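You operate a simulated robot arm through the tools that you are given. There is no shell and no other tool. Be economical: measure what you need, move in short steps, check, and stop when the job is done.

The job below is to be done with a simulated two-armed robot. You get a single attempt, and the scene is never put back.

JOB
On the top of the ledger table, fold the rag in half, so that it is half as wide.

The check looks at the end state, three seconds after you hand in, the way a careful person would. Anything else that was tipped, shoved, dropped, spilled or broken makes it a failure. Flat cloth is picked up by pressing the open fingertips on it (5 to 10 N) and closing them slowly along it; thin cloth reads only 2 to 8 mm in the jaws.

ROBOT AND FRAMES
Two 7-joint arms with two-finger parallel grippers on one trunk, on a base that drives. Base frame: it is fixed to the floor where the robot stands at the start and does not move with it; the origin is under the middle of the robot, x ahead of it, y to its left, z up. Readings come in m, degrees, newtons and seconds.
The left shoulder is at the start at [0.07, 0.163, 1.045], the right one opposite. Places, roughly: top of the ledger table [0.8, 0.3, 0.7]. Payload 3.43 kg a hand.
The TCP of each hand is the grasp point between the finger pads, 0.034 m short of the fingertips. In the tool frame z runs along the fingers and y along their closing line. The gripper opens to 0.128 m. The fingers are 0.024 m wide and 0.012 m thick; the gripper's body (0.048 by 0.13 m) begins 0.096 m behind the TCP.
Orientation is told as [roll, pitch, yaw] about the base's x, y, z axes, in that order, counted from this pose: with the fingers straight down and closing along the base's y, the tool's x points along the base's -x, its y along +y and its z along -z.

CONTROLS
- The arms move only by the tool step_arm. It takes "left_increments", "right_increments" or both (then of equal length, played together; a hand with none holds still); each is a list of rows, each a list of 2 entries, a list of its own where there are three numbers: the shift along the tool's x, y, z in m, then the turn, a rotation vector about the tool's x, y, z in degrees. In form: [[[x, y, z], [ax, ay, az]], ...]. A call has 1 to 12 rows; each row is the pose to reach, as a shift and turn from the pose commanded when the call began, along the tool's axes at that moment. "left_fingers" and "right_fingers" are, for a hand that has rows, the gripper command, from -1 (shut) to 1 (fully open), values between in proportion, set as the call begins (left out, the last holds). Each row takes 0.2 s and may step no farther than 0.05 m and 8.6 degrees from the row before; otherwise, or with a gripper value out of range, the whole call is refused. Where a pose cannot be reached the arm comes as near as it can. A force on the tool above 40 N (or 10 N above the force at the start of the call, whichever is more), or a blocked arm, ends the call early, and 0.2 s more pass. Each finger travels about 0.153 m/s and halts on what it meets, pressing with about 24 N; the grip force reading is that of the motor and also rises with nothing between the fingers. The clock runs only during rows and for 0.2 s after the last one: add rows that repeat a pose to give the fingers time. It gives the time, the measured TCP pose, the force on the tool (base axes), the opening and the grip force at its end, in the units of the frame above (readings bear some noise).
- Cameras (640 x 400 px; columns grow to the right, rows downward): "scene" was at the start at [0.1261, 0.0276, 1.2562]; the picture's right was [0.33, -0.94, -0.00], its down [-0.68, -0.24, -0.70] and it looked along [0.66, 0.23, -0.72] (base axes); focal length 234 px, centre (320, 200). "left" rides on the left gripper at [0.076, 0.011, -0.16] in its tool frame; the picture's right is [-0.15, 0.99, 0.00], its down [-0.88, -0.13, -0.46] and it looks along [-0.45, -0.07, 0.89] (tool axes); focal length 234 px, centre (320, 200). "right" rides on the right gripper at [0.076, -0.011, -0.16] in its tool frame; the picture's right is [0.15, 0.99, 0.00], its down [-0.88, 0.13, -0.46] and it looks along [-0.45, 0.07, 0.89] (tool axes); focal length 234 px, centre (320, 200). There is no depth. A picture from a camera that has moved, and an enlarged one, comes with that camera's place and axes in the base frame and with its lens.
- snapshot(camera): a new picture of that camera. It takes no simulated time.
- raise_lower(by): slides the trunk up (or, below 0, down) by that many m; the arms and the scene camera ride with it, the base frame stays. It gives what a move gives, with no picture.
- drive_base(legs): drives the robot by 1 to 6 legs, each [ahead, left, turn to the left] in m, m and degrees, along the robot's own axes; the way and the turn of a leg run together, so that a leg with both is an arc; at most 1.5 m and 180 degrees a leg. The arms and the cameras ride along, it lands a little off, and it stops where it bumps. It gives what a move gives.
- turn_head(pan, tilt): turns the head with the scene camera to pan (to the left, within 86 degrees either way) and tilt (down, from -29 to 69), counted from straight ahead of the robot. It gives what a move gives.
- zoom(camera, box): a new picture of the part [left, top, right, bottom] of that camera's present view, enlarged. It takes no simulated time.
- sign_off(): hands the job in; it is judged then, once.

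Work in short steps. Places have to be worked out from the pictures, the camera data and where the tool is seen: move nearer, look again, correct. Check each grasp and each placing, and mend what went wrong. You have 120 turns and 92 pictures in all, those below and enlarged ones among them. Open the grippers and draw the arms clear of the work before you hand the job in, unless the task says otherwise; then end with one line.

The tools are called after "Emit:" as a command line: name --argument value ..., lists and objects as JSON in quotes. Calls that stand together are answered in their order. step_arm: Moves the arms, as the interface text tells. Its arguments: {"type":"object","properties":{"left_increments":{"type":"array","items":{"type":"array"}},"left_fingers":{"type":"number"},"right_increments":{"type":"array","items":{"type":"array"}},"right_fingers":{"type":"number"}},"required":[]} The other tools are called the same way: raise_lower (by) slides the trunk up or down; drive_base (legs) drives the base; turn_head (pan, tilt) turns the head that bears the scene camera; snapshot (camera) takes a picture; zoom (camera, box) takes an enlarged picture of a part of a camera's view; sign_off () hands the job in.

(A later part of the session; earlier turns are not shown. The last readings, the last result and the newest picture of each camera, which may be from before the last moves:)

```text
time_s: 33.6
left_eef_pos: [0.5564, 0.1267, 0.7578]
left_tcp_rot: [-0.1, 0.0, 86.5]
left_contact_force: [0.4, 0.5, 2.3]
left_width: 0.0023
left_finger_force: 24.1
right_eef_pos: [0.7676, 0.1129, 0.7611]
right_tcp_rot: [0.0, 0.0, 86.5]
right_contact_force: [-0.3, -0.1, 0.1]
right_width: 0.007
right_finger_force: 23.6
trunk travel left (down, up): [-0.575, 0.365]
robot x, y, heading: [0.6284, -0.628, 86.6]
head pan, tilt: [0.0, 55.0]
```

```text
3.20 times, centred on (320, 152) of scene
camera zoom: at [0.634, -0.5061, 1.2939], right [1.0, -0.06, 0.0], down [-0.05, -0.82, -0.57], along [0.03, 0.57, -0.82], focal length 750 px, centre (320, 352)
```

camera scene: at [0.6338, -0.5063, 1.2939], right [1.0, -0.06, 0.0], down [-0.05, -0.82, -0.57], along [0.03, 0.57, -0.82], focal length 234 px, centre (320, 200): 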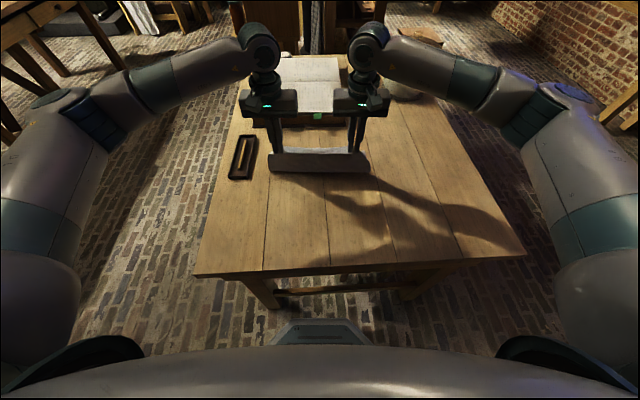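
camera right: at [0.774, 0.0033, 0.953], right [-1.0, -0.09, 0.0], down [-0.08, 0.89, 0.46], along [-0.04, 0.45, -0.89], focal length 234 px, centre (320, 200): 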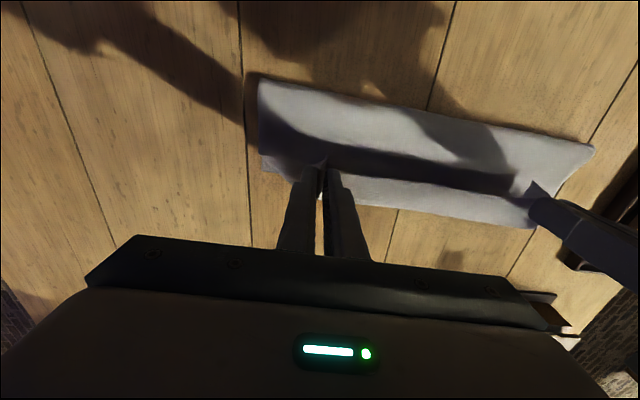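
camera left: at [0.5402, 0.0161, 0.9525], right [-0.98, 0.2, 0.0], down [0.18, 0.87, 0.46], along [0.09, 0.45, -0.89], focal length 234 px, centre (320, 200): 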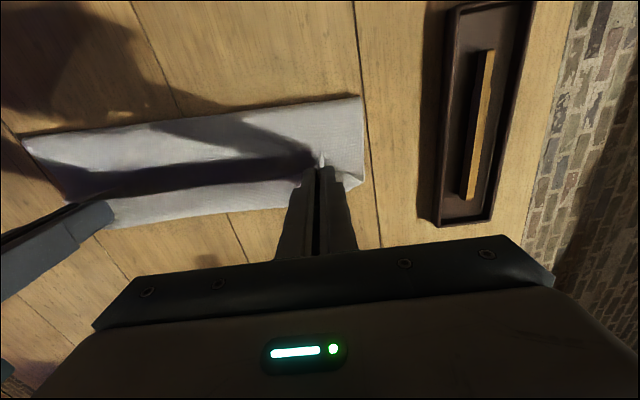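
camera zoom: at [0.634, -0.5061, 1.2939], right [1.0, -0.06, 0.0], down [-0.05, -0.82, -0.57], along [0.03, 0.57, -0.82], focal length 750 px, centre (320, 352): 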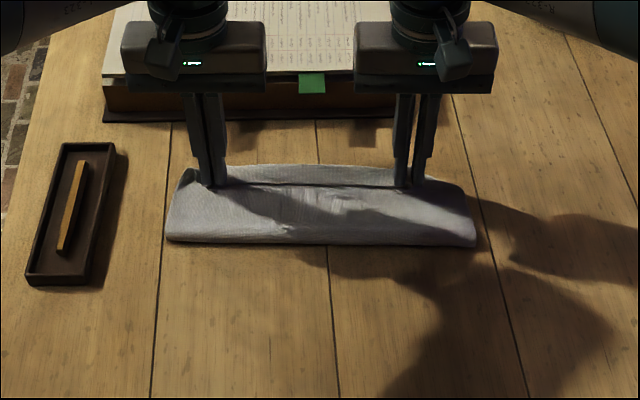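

The strip beyond the hands moved too, so it may be a flap of the held layer or a dragged bottom layer. I'll raise the hands 5 cm to see which is which.

Emit:
step_arm --left_increments '[[[0, 0, -0.015], [0, 0, 0]], [[0, 0, -0.03], [0, 0, 0]], [[0, 0, -0.045], [0, 0, 0]], [[0, 0, -0.055], [0, 0, 0]], [[0, 0, -0.055], [0, 0, 0]]]' --right_increments '[[[0, 0, -0.015], [0, 0, 0]], [[0, 0, -0.03], [0, 0, 0]], [[0, 0, -0.045], [0, 0, 0]], [[0, 0, -0.055], [0, 0, 0]], [[0, 0, -0.055], [0, 0, 0]]]'

Emit:
zoom --camera "right" --box '[240, 60, 640, 260]'

Emit:
zoom --camera "left" --box '[20, 80, 420, 280]'

Emit:
zoom --camera "scene" --box '[220, 90, 420, 215]'

```text
time_s: 34.8
left_eef_pos: [0.5571, 0.1289, 0.812]
left_tcp_rot: [0.0, 0.0, 86.6]
left_contact_force: [0.2, 0.6, -0.4]
left_width: 0.0022
left_finger_force: 24.3
right_eef_pos: [0.7679, 0.1116, 0.8141]
right_tcp_rot: [0.0, 0.0, 86.4]
right_contact_force: [-0.6, -0.2, 0.1]
right_width: 0.0072
right_finger_force: 24.1
trunk travel left (down, up): [-0.575, 0.365]
robot x, y, heading: [0.6264, -0.626, 86.6]
head pan, tilt: [0.0, 55.0]
```

```text
1.60 times, centred on (440, 160) of right
camera zoom: at [0.7737, 0.0351, 0.973], right [-1.0, -0.09, 0.0], down [-0.08, 0.89, 0.46], along [-0.04, 0.45, -0.89], focal length 375 px, centre (128, 264)
```

zoom: 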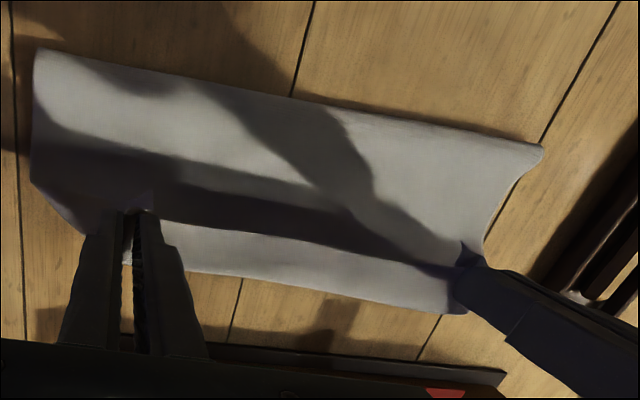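

```text
1.60 times, centred on (220, 180) of left
camera zoom: at [0.5415, 0.0531, 0.9713], right [-0.98, 0.2, 0.0], down [0.18, 0.87, 0.46], along [0.09, 0.45, -0.89], focal length 375 px, centre (480, 232)
```

zoom: 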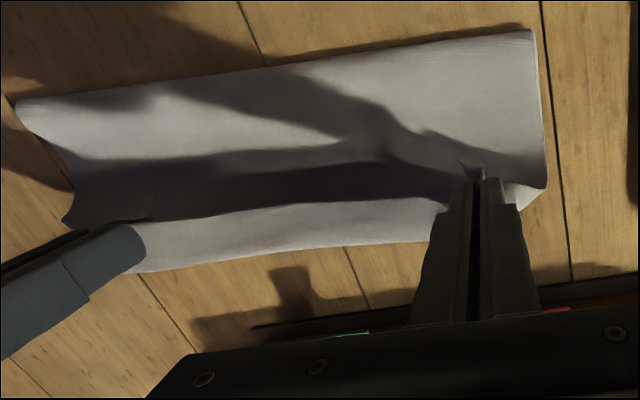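

```text
3.20 times, centred on (320, 152) of scene
camera zoom: at [0.6339, -0.5056, 1.2938], right [1.0, -0.06, 0.0], down [-0.05, -0.82, -0.57], along [0.03, 0.57, -0.82], focal length 750 px, centre (320, 352)
```

zoom: 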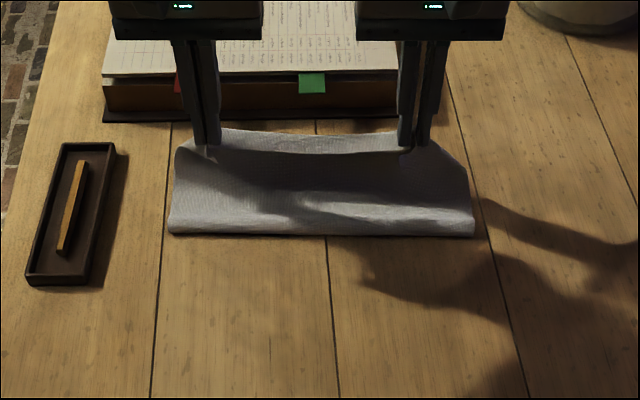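

The strip rises with the hands, so it is the flap of the held edge, and the dark line is just a crease at the fingers. The bottom layer is hidden underneath, so I'll draw the hands back 6 cm at this height to expose its far edge.

Emit:
step_arm --left_increments '[[[0.01, 0, -0.01], [0, 0, 0]], [[0.025, 0, -0.015], [0, 0, 0]], [[0.045, 0, -0.018], [0, 0, 0]], [[0.065, 0, -0.02], [0, 0, 0]], [[0.065, 0, -0.02], [0, 0, 0]]]' --right_increments '[[[0.01, 0, -0.01], [0, 0, 0]], [[0.025, 0, -0.015], [0, 0, 0]], [[0.045, 0, -0.018], [0, 0, 0]], [[0.065, 0, -0.02], [0, 0, 0]], [[0.065, 0, -0.02], [0, 0, 0]]]'

Emit:
zoom --camera "right" --box '[240, 60, 640, 260]'

Emit:
zoom --camera "left" --box '[20, 80, 420, 280]'

Emit:
zoom --camera "scene" --box '[220, 90, 420, 215]'

```text
time_s: 36.0
left_eef_pos: [0.5511, 0.0638, 0.8318]
left_tcp_rot: [-0.1, 0.0, 86.7]
left_contact_force: [1.0, -0.1, -0.4]
left_width: 0.0018
left_finger_force: 23.6
right_eef_pos: [0.7663, 0.0462, 0.8333]
right_tcp_rot: [0.0, 0.0, 86.5]
right_contact_force: [-0.7, 0.2, -0.3]
right_width: 0.0069
right_finger_force: 23.0
trunk travel left (down, up): [-0.575, 0.365]
robot x, y, heading: [0.6272, -0.6261, 86.7]
head pan, tilt: [0.0, 55.0]
```

```text
1.60 times, centred on (440, 160) of right
camera zoom: at [0.7724, -0.0311, 0.9923], right [-1.0, -0.09, 0.0], down [-0.08, 0.89, 0.46], along [-0.04, 0.45, -0.89], focal length 375 px, centre (128, 264)
```

zoom: 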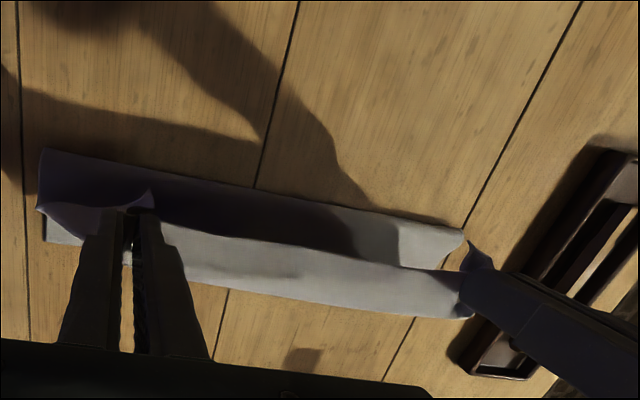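

```text
1.60 times, centred on (220, 180) of left
camera zoom: at [0.5367, -0.0126, 0.9914], right [-0.98, 0.2, 0.0], down [0.18, 0.87, 0.46], along [0.09, 0.45, -0.89], focal length 375 px, centre (480, 232)
```

zoom: 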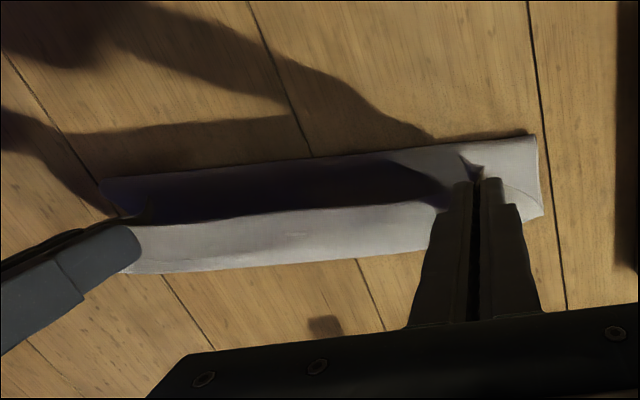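

```text
3.20 times, centred on (320, 152) of scene
camera zoom: at [0.634, -0.5053, 1.2937], right [1.0, -0.06, 0.0], down [-0.05, -0.82, -0.57], along [0.03, 0.57, -0.82], focal length 750 px, centre (320, 352)
```

zoom: 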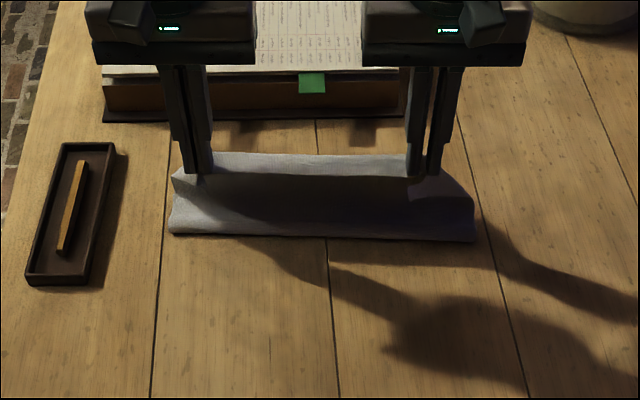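

Triangulation shows the bottom layer's far corners are almost unmoved at (0.512, 0.120) and (0.827, 0.091). My overshoot pulled the fold forward to y≈0.033, leaving the bottom layer buckled. I'll carry the edge back toward the start to flatten it, then refold with a better landing.

Emit:
step_arm --left_increments '[[[0.02, 0, -0.01], [0, 0, 0]], [[0.04, 0, -0.018], [0, 0, 0]], [[0.06, 0, -0.02], [0, 0, 0]], [[0.08, 0.001, -0.018], [0, 0, 0]], [[0.1, 0.002, -0.01], [0, 0, 0]], [[0.12, 0.003, 0.005], [0, 0, 0]], [[0.138, 0.004, 0.025], [0, 0, 0]], [[0.152, 0.005, 0.045], [0, 0, 0]], [[0.165, 0.005, 0.055], [0, 0, 0]], [[0.165, 0.005, 0.055], [0, 0, 0]]]' --right_increments '[[[0.02, 0, -0.01], [0, 0, 0]], [[0.04, 0, -0.018], [0, 0, 0]], [[0.06, 0, -0.02], [0, 0, 0]], [[0.08, 0.001, -0.018], [0, 0, 0]], [[0.1, 0.002, -0.01], [0, 0, 0]], [[0.12, 0.003, 0.005], [0, 0, 0]], [[0.138, 0.004, 0.025], [0, 0, 0]], [[0.152, 0.005, 0.045], [0, 0, 0]], [[0.165, 0.005, 0.055], [0, 0, 0]], [[0.165, 0.005, 0.055], [0, 0, 0]]]'

Emit:
zoom --camera "right" --box '[240, 60, 640, 260]'

Emit:
zoom --camera "scene" --box '[220, 90, 420, 215]'

```text
time_s: 38.2
left_eef_pos: [0.5393, -0.1009, 0.7768]
left_tcp_rot: [0.1, 0.0, 86.6]
left_contact_force: [0.8, 0.5, -0.7]
left_width: 0.0021
left_finger_force: 23.8
right_eef_pos: [0.7493, -0.1206, 0.7754]
right_tcp_rot: [-0.1, 0.0, 86.5]
right_contact_force: [-0.6, 0.8, 0.1]
right_width: 0.007
right_finger_force: 24.1
trunk travel left (down, up): [-0.575, 0.365]
robot x, y, heading: [0.6246, -0.6292, 86.4]
head pan, tilt: [0.0, 55.0]
```

```text
1.60 times, centred on (440, 160) of right
camera zoom: at [0.7549, -0.1963, 0.9354], right [-1.0, -0.09, 0.0], down [-0.08, 0.89, 0.46], along [-0.04, 0.45, -0.89], focal length 375 px, centre (128, 264)
```

zoom: 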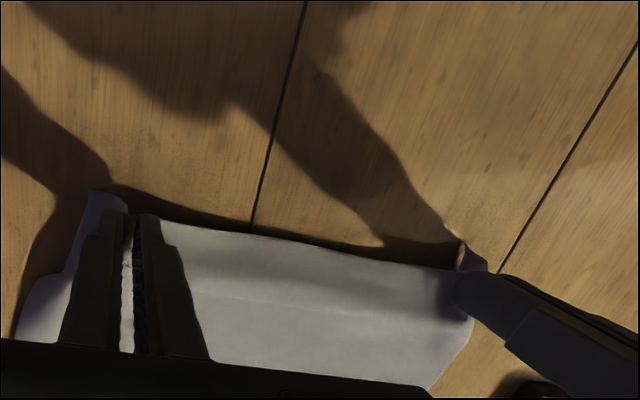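

```text
3.20 times, centred on (320, 152) of scene
camera zoom: at [0.6339, -0.5058, 1.2938], right [1.0, -0.06, 0.0], down [-0.05, -0.82, -0.57], along [0.03, 0.57, -0.82], focal length 750 px, centre (320, 352)
```

zoom: 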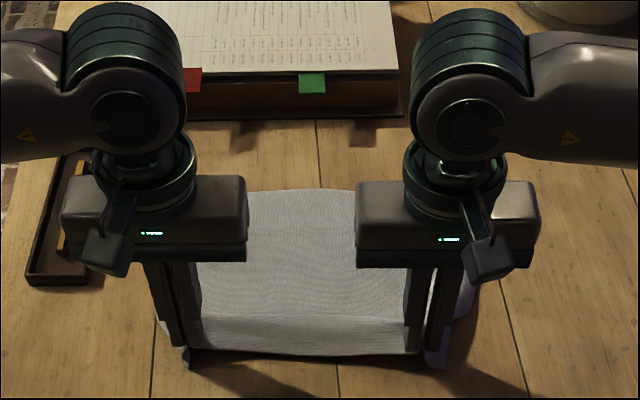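

The cloth is flat again, with its far edge at y≈0.11. The held flap reaches about 3 cm past the TCP, so the landing TCP should be y≈0.087 left and 0.067 right. I'll refold along a tighter arc so the bottom isn't pulled.

Emit:
step_arm --left_increments '[[[-0.01, 0, -0.014], [0, 0, 0]], [[-0.02, 0, -0.026], [0, 0, 0]], [[-0.035, 0, -0.045], [0, 0, 0]], [[-0.05, -0.001, -0.057], [0, 0, 0]], [[-0.07, -0.002, -0.067], [0, 0, 0]], [[-0.09, -0.002, -0.071], [0, 0, 0]], [[-0.11, -0.003, -0.071], [0, 0, 0]], [[-0.13, -0.004, -0.067], [0, 0, 0]], [[-0.15, -0.005, -0.057], [0, 0, 0]], [[-0.165, -0.005, -0.043], [0, 0, 0]], [[-0.177, -0.005, -0.027], [0, 0, 0]], [[-0.187, -0.005, -0.009], [0, 0, 0]]]' --right_increments '[[[-0.01, 0, -0.014], [0, 0, 0]], [[-0.02, 0, -0.026], [0, 0, 0]], [[-0.035, 0, -0.045], [0, 0, 0]], [[-0.05, -0.001, -0.057], [0, 0, 0]], [[-0.07, -0.002, -0.067], [0, 0, 0]], [[-0.09, -0.002, -0.071], [0, 0, 0]], [[-0.11, -0.003, -0.071], [0, 0, 0]], [[-0.13, -0.004, -0.067], [0, 0, 0]], [[-0.15, -0.005, -0.057], [0, 0, 0]], [[-0.165, -0.005, -0.043], [0, 0, 0]], [[-0.177, -0.005, -0.027], [0, 0, 0]], [[-0.187, -0.005, -0.009], [0, 0, 0]]]'

Emit:
zoom --camera "right" --box '[240, 60, 640, 260]'

Emit:
zoom --camera "left" --box '[20, 80, 420, 280]'

Emit:
zoom --camera "scene" --box '[220, 90, 420, 215]'

```text
time_s: 40.8
left_eef_pos: [0.5536, 0.0873, 0.7859]
left_tcp_rot: [0.0, 0.1, 86.4]
left_contact_force: [-0.2, 0.1, -0.6]
left_width: 0.0023
left_finger_force: 23.8
right_eef_pos: [0.7674, 0.0717, 0.7869]
right_tcp_rot: [-0.1, 0.1, 86.6]
right_contact_force: [-0.1, 1.3, -0.6]
right_width: 0.0068
right_finger_force: 23.6
trunk travel left (down, up): [-0.575, 0.365]
robot x, y, heading: [0.6271, -0.6296, 86.6]
head pan, tilt: [0.0, 55.0]
```

```text
1.60 times, centred on (440, 160) of right
camera zoom: at [0.7736, -0.0064, 0.9463], right [-1.0, -0.09, 0.0], down [-0.08, 0.89, 0.45], along [-0.04, 0.45, -0.89], focal length 375 px, centre (128, 264)
```

zoom: 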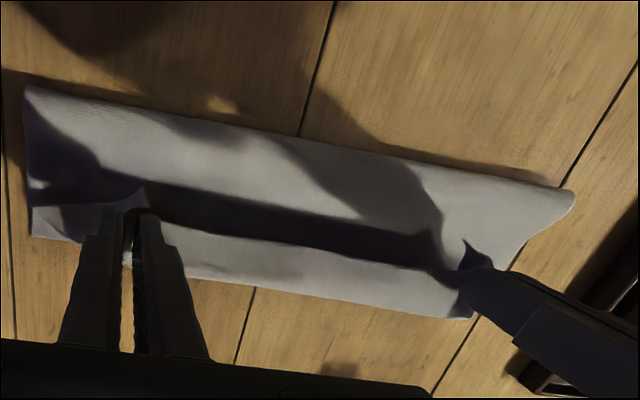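

```text
1.60 times, centred on (220, 180) of left
camera zoom: at [0.5381, 0.0114, 0.9453], right [-0.98, 0.21, 0.0], down [0.18, 0.87, 0.46], along [0.09, 0.45, -0.89], focal length 375 px, centre (480, 232)
```

zoom: 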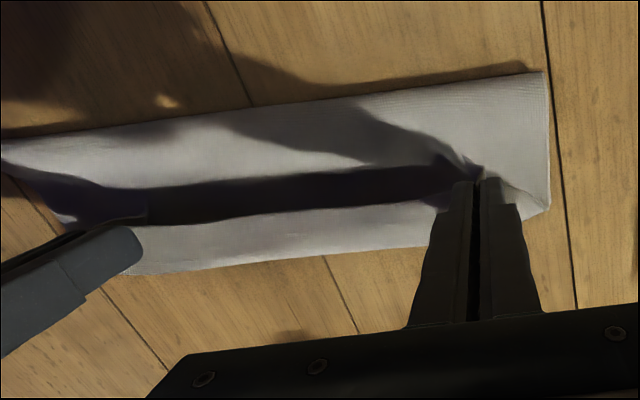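

```text
3.20 times, centred on (320, 152) of scene
camera zoom: at [0.6338, -0.5049, 1.2938], right [1.0, -0.06, 0.0], down [-0.05, -0.82, -0.57], along [0.03, 0.57, -0.82], focal length 750 px, centre (320, 352)
```

zoom: 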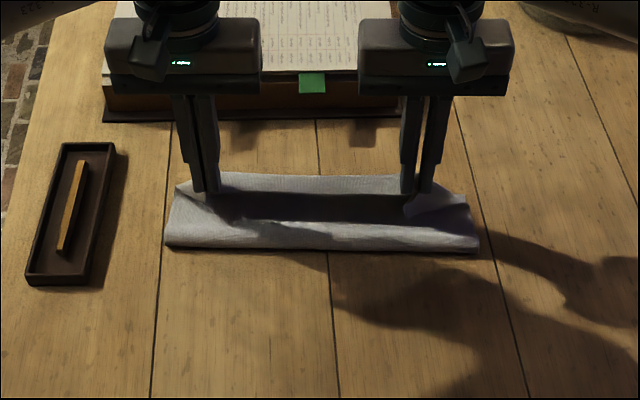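

The bottom corners are unmoved at (0.826, 0.092) and (0.514, 0.117), and the flap lines up with the far edge. I'll lower straight down to the surface.

Emit:
step_arm --left_increments '[[[-0.001, 0, 0.01], [0, 0, 0]], [[-0.002, 0, 0.02], [0, 0, 0]], [[-0.002, 0, 0.027], [0, 0, 0]], [[-0.002, 0, 0.029], [0, 0, 0]], [[-0.002, 0, 0.029], [0, 0, 0]]]' --right_increments '[[[0, 0, 0.01], [0, 0, 0]], [[0, 0, 0.02], [0, 0, 0]], [[0, 0, 0.027], [0, 0, 0]], [[0, 0, 0.029], [0, 0, 0]], [[0, 0, 0.029], [0, 0, 0]]]'

Emit:
snapshot --camera "right"

Emit:
zoom --camera "scene" --box '[250, 120, 370, 195]'

```text
time_s: 42.0
left_eef_pos: [0.5535, 0.0887, 0.7575]
left_tcp_rot: [-0.1, -0.1, 86.5]
left_contact_force: [1.6, 0.5, 4.9]
left_width: 0.002
left_finger_force: 24.3
right_eef_pos: [0.7667, 0.0685, 0.7607]
right_tcp_rot: [0.0, -0.1, 86.5]
right_contact_force: [-0.2, 1.0, 0.6]
right_width: 0.0069
right_finger_force: 24.0
trunk travel left (down, up): [-0.575, 0.365]
robot x, y, heading: [0.6253, -0.6295, 86.6]
head pan, tilt: [0.0, 55.0]
```

```text
45 pictures are left
camera right: at [0.773, -0.0083, 0.9189], right [-1.0, -0.09, 0.0], down [-0.08, 0.89, 0.46], along [-0.04, 0.45, -0.89], focal length 234 px, centre (320, 200)
```

right: 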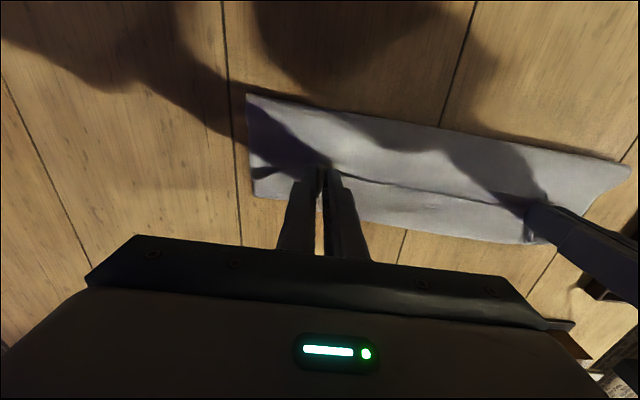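

```text
5.33 times, centred on (310, 158) of scene
camera zoom: at [0.634, -0.5063, 1.294], right [1.0, -0.06, 0.0], down [-0.05, -0.82, -0.57], along [0.03, 0.57, -0.82], focal length 1250 px, centre (373, 427)
```

zoom: 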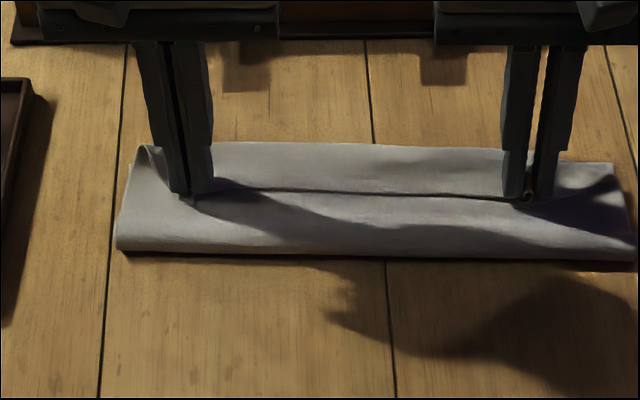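

The fold lies nicely, with the crease in front and the edges near together. I'll open the fingers gently, spreading the gathers back out.

Emit:
step_arm --left_increments '[[[0, 0, 0], [0, 0, 0]], [[0, 0, 0], [0, 0, 0]]]' --right_increments '[[[0, 0, 0.001], [0, 0, 0]], [[0, 0, 0.001], [0, 0, 0]]]' --left_fingers -0.7 --right_fingers -0.7

Emit:
step_arm --left_increments '[[[0, 0, 0], [0, 0, 0]], [[0, 0, 0], [0, 0, 0]]]' --right_increments '[[[0, 0, 0], [0, 0, 0]], [[0, 0, 0], [0, 0, 0]]]' --left_fingers -0.35 --right_fingers -0.35

Emit:
zoom --camera "scene" --box '[250, 120, 370, 195]'

```text
time_s: 42.6
left_eef_pos: [0.5535, 0.0873, 0.7583]
left_tcp_rot: [0.1, 0.1, 86.6]
left_contact_force: [1.6, -0.1, 5.0]
left_width: 0.0186
left_finger_force: 0.1
right_eef_pos: [0.7668, 0.0685, 0.7596]
right_tcp_rot: [-0.1, 0.0, 86.5]
right_contact_force: [-0.3, 0.5, 0.3]
right_width: 0.0195
right_finger_force: 0.2
trunk travel left (down, up): [-0.575, 0.365]
robot x, y, heading: [0.6281, -0.6258, 86.5]
head pan, tilt: [0.0, 55.0]
```

```text
time_s: 43.2
left_eef_pos: [0.5547, 0.087, 0.7583]
left_tcp_rot: [-0.1, 0.0, 86.6]
left_contact_force: [2.1, 0.1, 4.9]
left_width: 0.0407
left_finger_force: 0.0
right_eef_pos: [0.7675, 0.0692, 0.7595]
right_tcp_rot: [-0.1, -0.1, 86.5]
right_contact_force: [-1.6, -0.1, 1.5]
right_width: 0.0417
right_finger_force: 0.3
trunk travel left (down, up): [-0.575, 0.365]
robot x, y, heading: [0.6293, -0.6306, 86.6]
head pan, tilt: [0.0, 55.0]
```

```text
5.33 times, centred on (310, 158) of scene
camera zoom: at [0.6342, -0.5066, 1.2939], right [1.0, -0.06, 0.0], down [-0.05, -0.82, -0.57], along [0.03, 0.57, -0.82], focal length 1250 px, centre (373, 427)
```

zoom: 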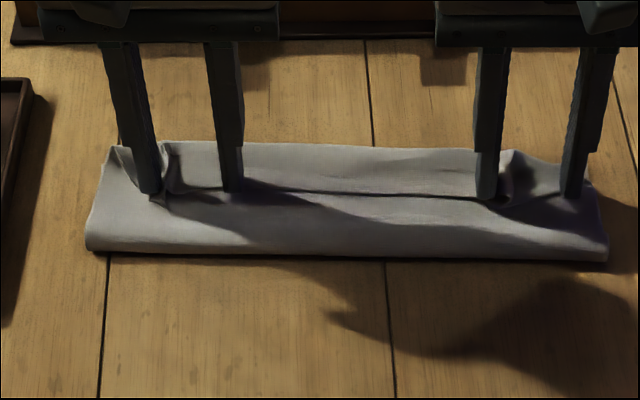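

The jaws are open and the folded cloth shifted about 1.5 cm left as a whole, which is harmless. I'll lift both hands straight up and back for a clear view.

Emit:
step_arm --left_increments '[[[0, 0, -0.02], [0, 0, 0]], [[0, 0, -0.05], [0, 0, 0]], [[0, 0.03, -0.085], [0, 0, 0]], [[0.03, 0.07, -0.1], [0, 0, 0]], [[0.06, 0.1, -0.11], [0, 0, 0]], [[0.06, 0.13, -0.11], [0, 0, 0]], [[0.06, 0.13, -0.11], [0, 0, 0]]]' --right_increments '[[[0, 0, -0.02], [0, 0, 0]], [[0, 0, -0.05], [0, 0, 0]], [[0, -0.03, -0.085], [0, 0, 0]], [[0.03, -0.07, -0.1], [0, 0, 0]], [[0.06, -0.1, -0.11], [0, 0, 0]], [[0.06, -0.13, -0.11], [0, 0, 0]], [[0.06, -0.13, -0.11], [0, 0, 0]]]'

Emit:
zoom --camera "scene" --box '[220, 100, 400, 212]'

Emit:
snapshot --camera "left"

Emit:
snapshot --camera "right"

```text
refused: row 4 steps farther than a row can; nothing moved
```

```text
3.56 times, centred on (310, 156) of scene
camera zoom: at [0.6342, -0.5066, 1.2939], right [1.0, -0.06, 0.0], down [-0.05, -0.82, -0.57], along [0.03, 0.57, -0.82], focal length 834 px, centre (356, 356)
```

zoom: 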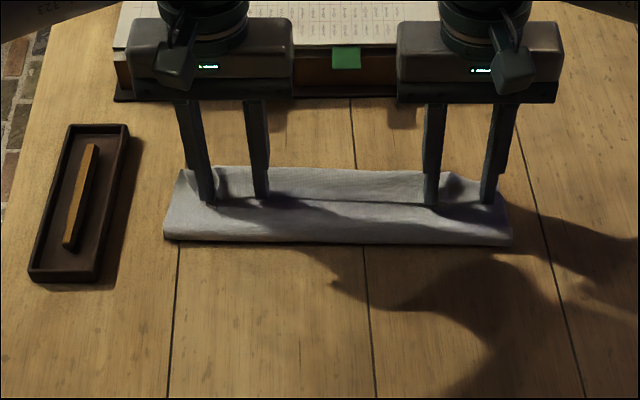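

```text
41 pictures are left
camera left: at [0.5392, 0.0116, 0.9172], right [-0.98, 0.2, 0.0], down [0.18, 0.87, 0.46], along [0.09, 0.45, -0.89], focal length 234 px, centre (320, 200)
```

left: 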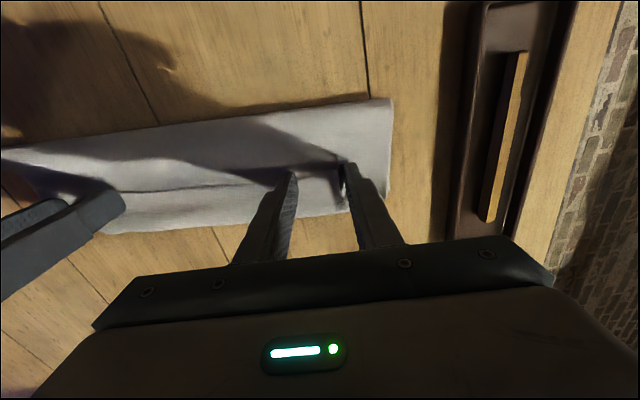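

```text
40 pictures are left
camera right: at [0.7737, -0.0088, 0.9179], right [-1.0, -0.09, 0.0], down [-0.08, 0.89, 0.46], along [-0.04, 0.45, -0.89], focal length 234 px, centre (320, 200)
```

right: 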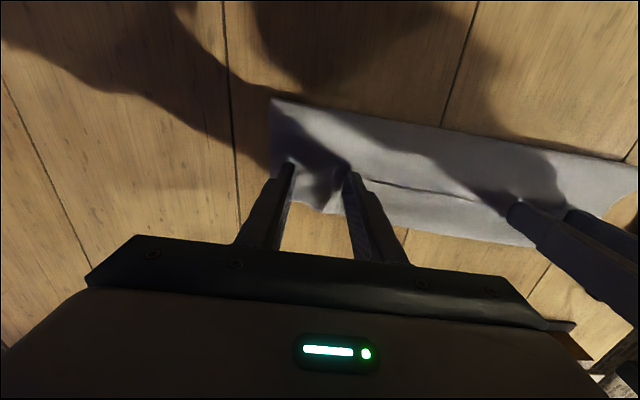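

The move was refused because one step was too large. I'll repeat it with shorter steps.

Emit:
step_arm --left_increments '[[[0, 0, -0.02], [0, 0, 0]], [[0, 0, -0.05], [0, 0, 0]], [[0, 0.02, -0.085], [0, 0, 0]], [[0.02, 0.05, -0.1], [0, 0, 0]], [[0.04, 0.08, -0.11], [0, 0, 0]], [[0.06, 0.11, -0.11], [0, 0, 0]], [[0.06, 0.13, -0.11], [0, 0, 0]], [[0.06, 0.13, -0.11], [0, 0, 0]]]' --right_increments '[[[0, 0, -0.02], [0, 0, 0]], [[0, 0, -0.05], [0, 0, 0]], [[0, -0.02, -0.085], [0, 0, 0]], [[0.02, -0.05, -0.1], [0, 0, 0]], [[0.04, -0.08, -0.11], [0, 0, 0]], [[0.06, -0.11, -0.11], [0, 0, 0]], [[0.06, -0.13, -0.11], [0, 0, 0]], [[0.06, -0.13, -0.11], [0, 0, 0]]]'

Emit:
zoom --camera "scene" --box '[250, 120, 370, 195]'

Emit:
snapshot --camera "left"

Emit:
snapshot --camera "right"

```text
time_s: 45.0
left_eef_pos: [0.4202, 0.0339, 0.8676]
left_tcp_rot: [0.0, 0.0, 86.6]
left_contact_force: [0.5, 0.2, 1.3]
left_width: 0.0416
left_finger_force: 0.1
right_eef_pos: [0.8916, 0.0019, 0.8676]
right_tcp_rot: [0.0, 0.0, 86.5]
right_contact_force: [0.6, 0.2, -0.5]
right_width: 0.0416
right_finger_force: 0.1
trunk travel left (down, up): [-0.575, 0.365]
robot x, y, heading: [0.6274, -0.6323, 86.3]
head pan, tilt: [0.0, 55.0]
```

```text
5.33 times, centred on (310, 158) of scene
camera zoom: at [0.6339, -0.506, 1.2939], right [1.0, -0.06, 0.0], down [-0.05, -0.82, -0.57], along [0.03, 0.57, -0.82], focal length 1250 px, centre (373, 427)
```

zoom: 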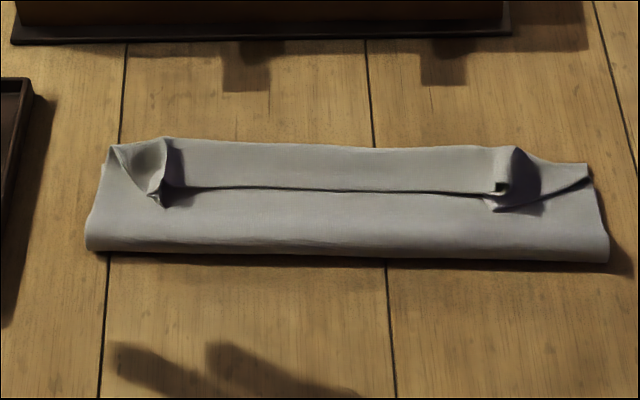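

```text
38 pictures are left
camera left: at [0.4045, -0.0417, 1.0265], right [-0.98, 0.21, 0.0], down [0.18, 0.87, 0.46], along [0.09, 0.45, -0.89], focal length 234 px, centre (320, 200)
```

left: 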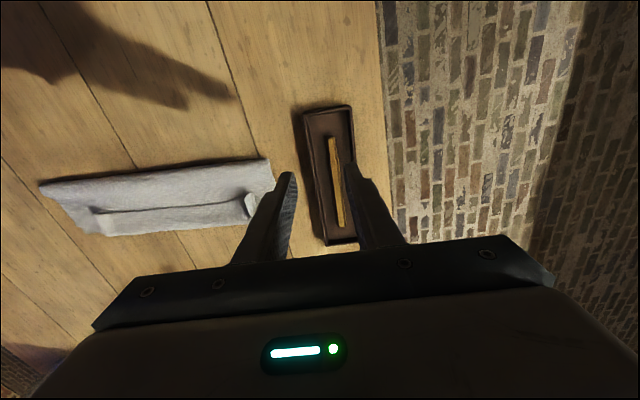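

```text
37 pictures are left
camera right: at [0.8974, -0.0745, 1.0275], right [-1.0, -0.09, 0.0], down [-0.08, 0.89, 0.46], along [-0.04, 0.45, -0.89], focal length 234 px, centre (320, 200)
```

right: 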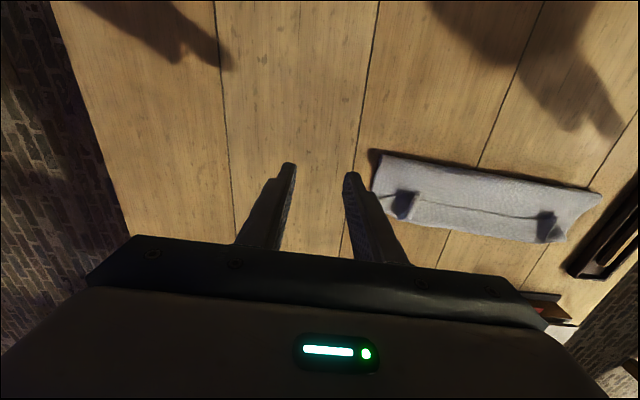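

Now I can see what happened. Because the hands stayed vertical, the edge kept pointing toward me, and about 3 cm of it is turned back as a hem with the dark line as its edge. I need to tilt the hands while folding, fingers pointing back at me by the end. I'll move a bit closer, lower the trunk, and test the tilt range in free air.

Emit:
drive_base --legs '[[0.045, 0, 0]]'

Emit:
raise_lower --by -0.04

Emit:
step_arm --left_increments '[[[-0.01, 0, -0.02], [0, 8, 0]], [[-0.01, 0, -0.03], [0, 16, 0]], [[-0.01, 0, -0.04], [0, 24, 0]], [[-0.01, 0, -0.04], [0, 32, 0]], [[-0.01, 0, -0.04], [0, 40, 0]], [[-0.01, 0, -0.04], [0, 48, 0]], [[-0.01, 0, -0.04], [0, 56, 0]], [[-0.01, 0, -0.04], [0, 64, 0]], [[-0.01, 0, -0.04], [0, 72, 0]], [[-0.01, 0, -0.04], [0, 80, 0]], [[-0.01, 0, -0.04], [0, 80, 0]]]' --right_increments '[[[-0.04, 0, -0.02], [0, 8, 0]], [[-0.04, 0, -0.03], [0, 16, 0]], [[-0.04, 0, -0.04], [0, 24, 0]], [[-0.04, 0, -0.04], [0, 32, 0]], [[-0.04, 0, -0.04], [0, 40, 0]], [[-0.04, 0, -0.04], [0, 48, 0]], [[-0.04, 0, -0.04], [0, 56, 0]], [[-0.04, 0, -0.04], [0, 64, 0]], [[-0.04, 0, -0.04], [0, 72, 0]], [[-0.04, 0, -0.04], [0, 80, 0]], [[-0.04, 0, -0.04], [0, 80, 0]]]'

Emit:
snapshot --camera "scene"

```text
time_s: 45.9
left_eef_pos: [0.4227, 0.0776, 0.8671]
left_tcp_rot: [0.0, 0.0, 86.6]
left_contact_force: [-0.3, 0.5, 0.3]
left_width: 0.0415
left_finger_force: 0.1
right_eef_pos: [0.8939, 0.0464, 0.8676]
right_tcp_rot: [-0.1, 0.1, 86.5]
right_contact_force: [-0.1, 0.5, -0.8]
right_width: 0.0417
right_finger_force: 0.1
trunk travel left (down, up): [-0.575, 0.365]
robot x, y, heading: [0.6302, -0.5856, 86.5]
head pan, tilt: [0.0, 55.0]
```

```text
time_s: 46.7
left_eef_pos: [0.4224, 0.0761, 0.8281]
left_tcp_rot: [0.0, 0.0, 86.6]
left_contact_force: [0.2, 0.0, -0.2]
left_width: 0.0417
left_finger_force: 0.1
right_eef_pos: [0.894, 0.0453, 0.8284]
right_tcp_rot: [0.1, -0.1, 86.5]
right_contact_force: [0.0, 0.2, -0.2]
right_width: 0.0416
right_finger_force: 0.0
trunk travel left (down, up): [-0.535, 0.405]
robot x, y, heading: [0.6305, -0.5876, 86.3]
head pan, tilt: [0.0, 55.0]
```

```text
time_s: 49.1
left_eef_pos: [0.4292, -0.0812, 0.8354]
left_tcp_rot: [0.1, 74.6, 86.8]
left_contact_force: [-0.4, 0.2, 0.4]
left_width: 0.0416
left_finger_force: 0.1
left hand out of reach, approached as far as the arm can: row 6, 7, 8, 9, 10, 11
right_eef_pos: [0.8946, -0.117, 0.8246]
right_tcp_rot: [0.3, 76.1, 86.7]
right_contact_force: [0.8, 0.1, -0.1]
right_width: 0.0416
right_finger_force: 0.1
right hand out of reach, approached as far as the arm can: row 5, 6, 7, 8, 9, 10, 11
trunk travel left (down, up): [-0.535, 0.405]
robot x, y, heading: [0.6305, -0.5867, 86.7]
head pan, tilt: [0.0, 55.0]
```

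```text
36 pictures are left
camera scene: at [0.6378, -0.463, 1.2539], right [1.0, -0.06, 0.0], down [-0.05, -0.82, -0.57], along [0.03, 0.57, -0.82], focal length 234 px, centre (320, 200)
```

scene: 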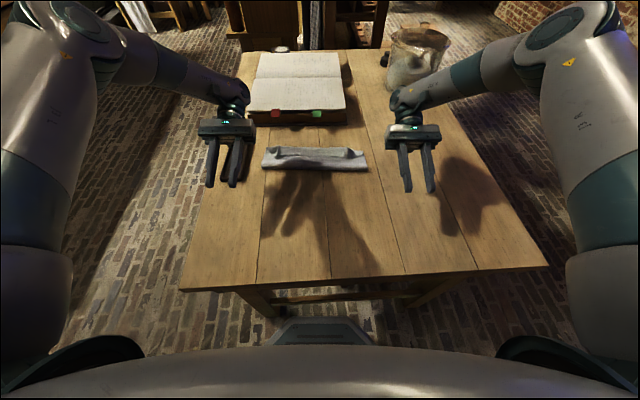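

Tilt reaches about 40° over the landing zone, and only about 75° nearer to me. Better plan: regrasp the hem edge with the fingers pre-tilted away (−45°), so that turning to +40° at the landing stands the edge fully up. First I'll bring the hands back to vertical.

Emit:
step_arm --left_increments '[[[0, 0, 0], [0, -8, 0]], [[0, 0, 0], [0, -16, 0]], [[0, 0, 0], [0, -24, 0]], [[0, 0, 0], [0, -32, 0]], [[0, 0, 0], [0, -40, 0]], [[0, 0, 0], [0, -48, 0]], [[0, 0, 0], [0, -56, 0]], [[0, 0, 0], [0, -64, 0]], [[0, 0, 0], [0, -72, 0]], [[0, 0, 0], [0, -80, 0]], [[0, 0, 0], [0, -80, 0]]]' --right_increments '[[[0, 0, 0], [0, -8, 0]], [[0, 0, 0], [0, -16, 0]], [[0, 0, 0], [0, -24, 0]], [[0, 0, 0], [0, -32, 0]], [[0, 0, 0], [0, -40, 0]], [[0, 0, 0], [0, -48, 0]], [[0, 0, 0], [0, -56, 0]], [[0, 0, 0], [0, -64, 0]], [[0, 0, 0], [0, -72, 0]], [[0, 0, 0], [0, -80, 0]], [[0, 0, 0], [0, -80, 0]]]'

```text
time_s: 51.5
left_eef_pos: [0.4269, -0.0828, 0.8339]
left_tcp_rot: [-0.1, -5.5, 86.8]
left_contact_force: [-1.2, 0.3, -0.1]
left_width: 0.0415
left_finger_force: 0.0
right_eef_pos: [0.8962, -0.1093, 0.8225]
right_tcp_rot: [0.1, -4.3, 86.3]
right_contact_force: [0.0, -0.3, -0.2]
right_width: 0.0419
right_finger_force: 0.1
trunk travel left (down, up): [-0.535, 0.405]
robot x, y, heading: [0.63, -0.5885, 86.4]
head pan, tilt: [0.0, 55.0]
```

The commanded pose tracks the reached one. Now I'll hover over the old pinch ridges (left x≈0.524, right x≈0.751) with the fingers tilted 45° away from me.

Emit:
step_arm --left_increments '[[[-0.025, -0.015, 0.0], [0, -7, 0]], [[-0.05, -0.03, 0.005], [0, -14, 0]], [[-0.075, -0.045, 0.012], [0, -21, 0]], [[-0.1, -0.06, 0.02], [0, -28, 0]], [[-0.125, -0.075, 0.03], [0, -35, 0]], [[-0.151, -0.088, 0.039], [0, -39.5, 0]], [[-0.151, -0.088, 0.039], [0, -39.5, 0]]]' --right_increments '[[[-0.025, 0.026, 0.0], [0, -7, 0]], [[-0.05, 0.052, 0.003], [0, -14, 0]], [[-0.075, 0.078, 0.008], [0, -21, 0]], [[-0.1, 0.104, 0.013], [0, -28, 0]], [[-0.125, 0.13, 0.018], [0, -35, 0]], [[-0.149, 0.155, 0.024], [0, -40.7, 0]], [[-0.149, 0.155, 0.024], [0, -40.7, 0]]]'

Emit:
zoom --camera "scene" --box '[230, 110, 390, 210]'

Emit:
snapshot --camera "left"

Emit:
snapshot --camera "right"

```text
time_s: 53.1
left_eef_pos: [0.5243, 0.0661, 0.81]
left_tcp_rot: [-0.1, -45.0, 87.0]
left_contact_force: [0.4, 0.7, -0.2]
left_width: 0.0415
left_finger_force: 0.1
right_eef_pos: [0.7508, 0.0498, 0.8106]
right_tcp_rot: [0.0, -44.9, 86.2]
right_contact_force: [-0.5, -0.4, 0.3]
right_width: 0.0416
right_finger_force: 0.0
trunk travel left (down, up): [-0.535, 0.405]
robot x, y, heading: [0.628, -0.5854, 86.4]
head pan, tilt: [0.0, 55.0]
```

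```text
4.00 times, centred on (310, 160) of scene
camera zoom: at [0.6369, -0.4636, 1.254], right [1.0, -0.06, 0.0], down [-0.05, -0.82, -0.57], along [0.03, 0.57, -0.82], focal length 938 px, centre (360, 360)
```

zoom: 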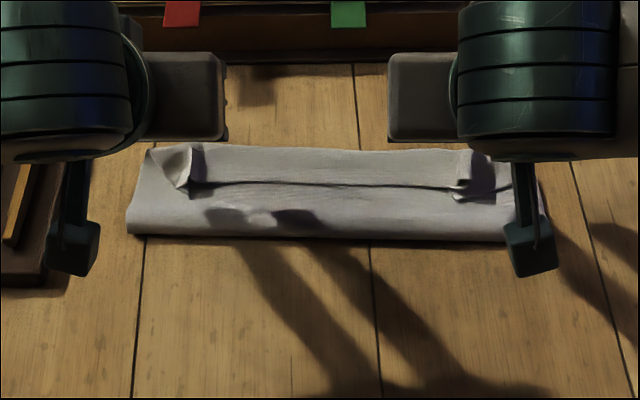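

```text
34 pictures are left
camera left: at [0.5045, -0.1004, 0.8688], right [-0.98, 0.16, 0.1], down [0.15, 0.29, 0.95], along [0.12, 0.94, -0.31], focal length 234 px, centre (320, 200)
```

left: 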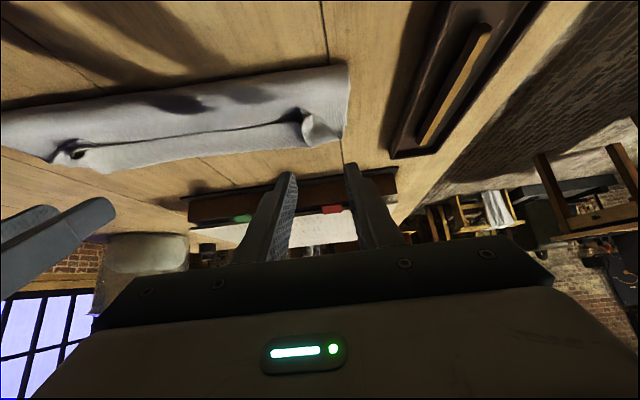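

```text
33 pictures are left
camera right: at [0.7498, -0.1167, 0.869], right [-0.99, -0.04, -0.1], down [-0.11, 0.31, 0.94], along [-0.01, 0.95, -0.31], focal length 234 px, centre (320, 200)
```

right: 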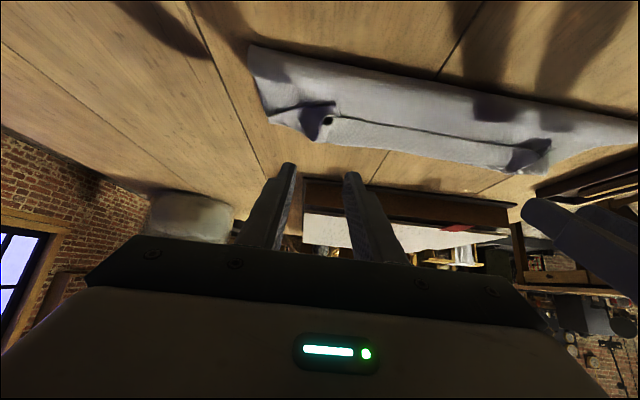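

These low views clearly show the turned-back hem with its edge at y≈0.076 (left) and 0.061 (right), and the ridges at x≈0.533 and 0.752. I'll descend so the lower fingertip corners straddle each ridge at the edge.

Emit:
step_arm --left_increments '[[[0.009, -0.008, 0.008], [0, 0, 0]], [[0.018, -0.008, 0.016], [0, 0, 0]], [[0.027, -0.008, 0.024], [0, 0, 0]], [[0.036, -0.008, 0.032], [0, 0, 0]], [[0.036, -0.008, 0.032], [0, 0, 0]]]' --right_increments '[[[0.009, 0, 0.008], [0, 0, 0]], [[0.018, 0, 0.016], [0, 0, 0]], [[0.027, 0, 0.024], [0, 0, 0]], [[0.037, 0, 0.032], [0, 0, 0]], [[0.037, 0, 0.032], [0, 0, 0]]]'

Emit:
zoom --camera "left" --box '[160, 40, 420, 240]'

Emit:
zoom --camera "right" --box '[200, 40, 460, 240]'

```text
time_s: 54.3
left_eef_pos: [0.5317, 0.0631, 0.7624]
left_tcp_rot: [-0.1, -44.9, 86.9]
left_contact_force: [-0.1, 0.1, -0.4]
left_width: 0.0415
left_finger_force: 0.0
right_eef_pos: [0.7498, 0.0461, 0.7611]
right_tcp_rot: [0.1, -44.8, 86.4]
right_contact_force: [-0.1, 0.6, -0.4]
right_width: 0.0414
right_finger_force: 0.0
trunk travel left (down, up): [-0.535, 0.405]
robot x, y, heading: [0.6334, -0.5848, 86.6]
head pan, tilt: [0.0, 55.0]
```

```text
2.00 times, centred on (290, 140) of left
camera zoom: at [0.5119, -0.1038, 0.8218], right [-0.98, 0.16, 0.1], down [0.15, 0.29, 0.94], along [0.12, 0.94, -0.31], focal length 468 px, centre (380, 320)
```

zoom: 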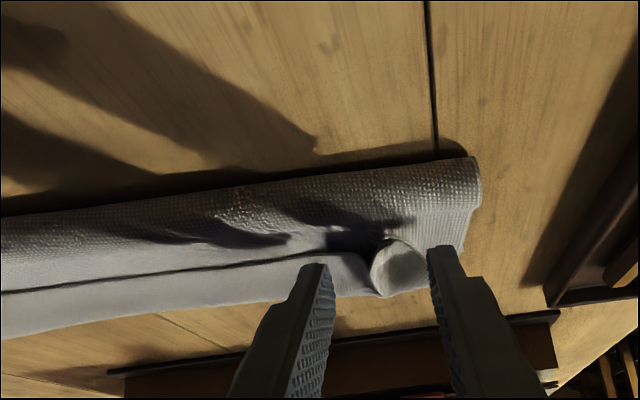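

```text
2.00 times, centred on (330, 140) of right
camera zoom: at [0.75, -0.1207, 0.8202], right [-0.99, -0.04, -0.1], down [-0.11, 0.31, 0.94], along [-0.01, 0.95, -0.31], focal length 468 px, centre (300, 320)
```

zoom: 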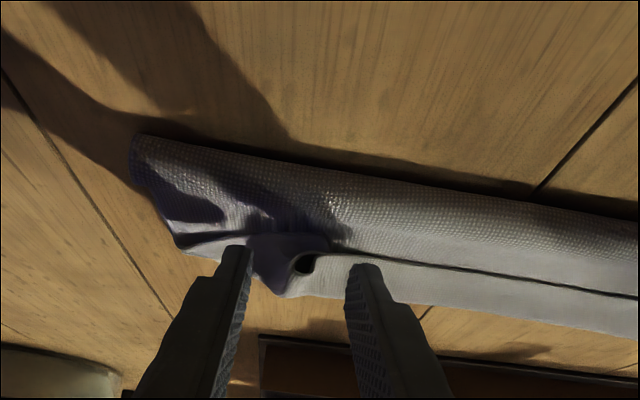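

The ridges stand right between the fingers of both hands. I'll lower 2 mm and close slowly.

Emit:
step_arm --left_increments '[[[0.0015, 0, 0.0015], [0, 0, 0]], [[0.0015, 0, 0.0015], [0, 0, 0]]]' --right_increments '[[[0.0012, 0, 0.0012], [0, 0, 0]], [[0.0012, 0, 0.0012], [0, 0, 0]]]' --left_fingers -0.7 --right_fingers -0.7

Emit:
step_arm --left_increments '[[[0, 0, 0], [0, 0, 0]], [[0, 0, 0], [0, 0, 0]], [[0, 0, 0], [0, 0, 0]]]' --right_increments '[[[0, 0, 0], [0, 0, 0]], [[0, 0, 0], [0, 0, 0]], [[0, 0, 0], [0, 0, 0]]]' --left_fingers -1 --right_fingers -1

Emit:
zoom --camera "left" --box '[160, 40, 420, 240]'

Emit:
zoom --camera "right" --box '[200, 40, 460, 240]'

```text
time_s: 54.9
left_eef_pos: [0.5319, 0.0616, 0.7605]
left_tcp_rot: [-0.1, -44.9, 86.9]
left_contact_force: [0.1, 0.3, 0.3]
left_width: 0.0194
left_finger_force: 0.0
right_eef_pos: [0.7495, 0.0464, 0.7603]
right_tcp_rot: [0.2, -44.8, 86.4]
right_contact_force: [0.2, -0.1, -0.2]
right_width: 0.0192
right_finger_force: 0.1
trunk travel left (down, up): [-0.535, 0.405]
robot x, y, heading: [0.6295, -0.5851, 86.3]
head pan, tilt: [0.0, 55.0]
```

```text
time_s: 55.7
left_eef_pos: [0.5322, 0.062, 0.7605]
left_tcp_rot: [-0.1, -45.0, 87.0]
left_contact_force: [0.5, -0.3, -0.4]
left_width: 0.0017
left_finger_force: 24.2
right_eef_pos: [0.7504, 0.0453, 0.7605]
right_tcp_rot: [0.1, -44.8, 86.4]
right_contact_force: [-1.0, 0.8, 1.2]
right_width: 0.0021
right_finger_force: 23.9
trunk travel left (down, up): [-0.535, 0.405]
robot x, y, heading: [0.6284, -0.5865, 86.5]
head pan, tilt: [0.0, 55.0]
```

```text
2.00 times, centred on (290, 140) of left
camera zoom: at [0.5122, -0.1046, 0.8193], right [-0.98, 0.16, 0.1], down [0.15, 0.29, 0.94], along [0.12, 0.94, -0.31], focal length 468 px, centre (380, 320)
```

zoom: 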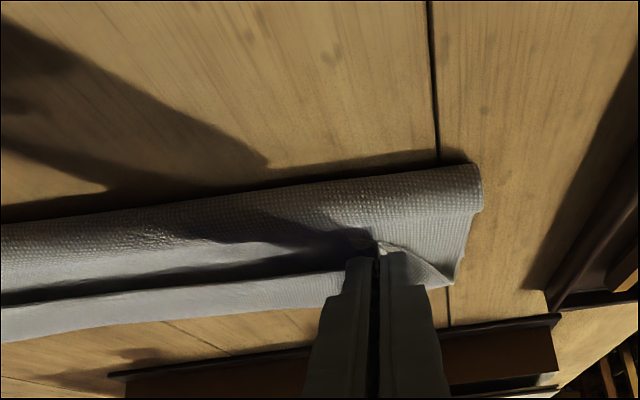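

```text
2.00 times, centred on (330, 140) of right
camera zoom: at [0.7508, -0.121, 0.8192], right [-0.99, -0.04, -0.1], down [-0.11, 0.31, 0.94], along [-0.01, 0.95, -0.31], focal length 468 px, centre (300, 320)
```

zoom: 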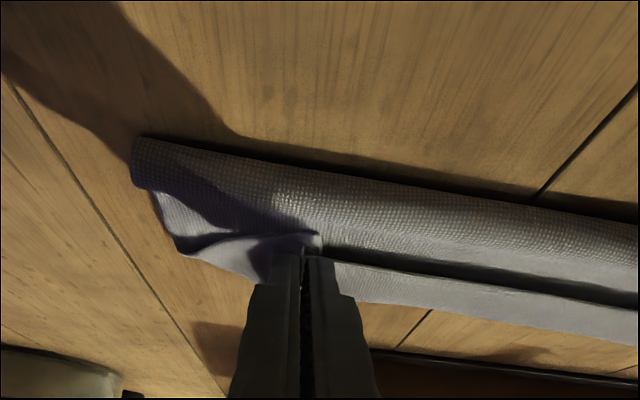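

Both hands hold the edge. Now I'll lift it up and back past the fold line, so the fold rolls back to where it belongs, easing the tilt to −15°.

Emit:
step_arm --left_increments '[[[-0.014, 0, -0.014], [0, 0, 0]], [[-0.021, 0, -0.035], [0, 0, 0]], [[-0.025, 0, -0.06], [0, 5, 0]], [[-0.021, 0, -0.085], [0, 10, 0]], [[-0.014, 0, -0.106], [0, 15, 0]], [[-0.0035, 0, -0.124], [0, 20, 0]], [[0.0106, 0, -0.138], [0, 25, 0]], [[0.032, 0, -0.149], [0, 30, 0]], [[0.032, 0, -0.149], [0, 30, 0]]]' --right_increments '[[[-0.014, 0, -0.014], [0, 0, 0]], [[-0.021, 0, -0.035], [0, 0, 0]], [[-0.025, 0, -0.06], [0, 5, 0]], [[-0.021, 0, -0.085], [0, 10, 0]], [[-0.014, 0, -0.106], [0, 15, 0]], [[-0.0035, 0, -0.124], [0, 20, 0]], [[0.0106, 0, -0.138], [0, 25, 0]], [[0.032, 0, -0.149], [0, 30, 0]], [[0.032, 0, -0.149], [0, 30, 0]]]'

Emit:
snapshot --camera "left"

Emit:
zoom --camera "scene" --box '[220, 110, 400, 222]'

```text
time_s: 57.7
left_eef_pos: [0.5257, -0.0636, 0.8418]
left_tcp_rot: [-0.1, -14.8, 86.8]
left_contact_force: [1.3, -0.4, 0.0]
left_width: 0.0016
left_finger_force: 24.1
right_eef_pos: [0.7426, -0.0827, 0.8427]
right_tcp_rot: [0.1, -14.8, 86.4]
right_contact_force: [-1.8, 0.3, 1.1]
right_width: 0.0022
right_finger_force: 23.7
trunk travel left (down, up): [-0.535, 0.405]
robot x, y, heading: [0.6296, -0.5874, 86.5]
head pan, tilt: [0.0, 55.0]
```

```text
28 pictures are left
camera left: at [0.5084, -0.1779, 0.9754], right [-0.98, 0.2, 0.04], down [0.17, 0.73, 0.67], along [0.1, 0.66, -0.74], focal length 234 px, centre (320, 200)
```

left: 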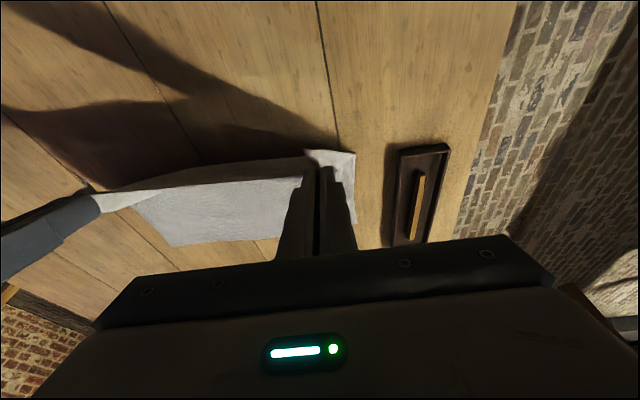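

```text
3.56 times, centred on (310, 166) of scene
camera zoom: at [0.6365, -0.4629, 1.2539], right [1.0, -0.06, 0.0], down [-0.05, -0.82, -0.57], along [0.03, 0.57, -0.82], focal length 834 px, centre (356, 321)
```

zoom: 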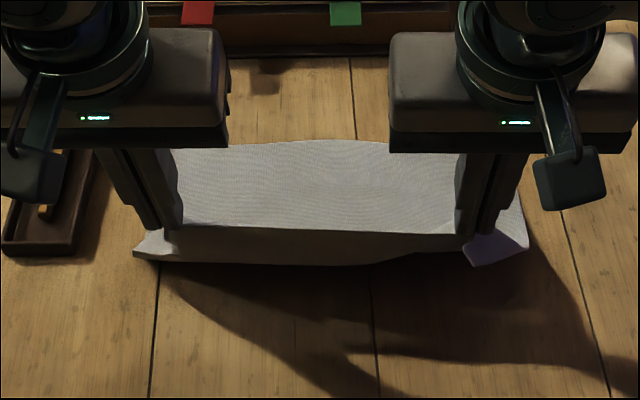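

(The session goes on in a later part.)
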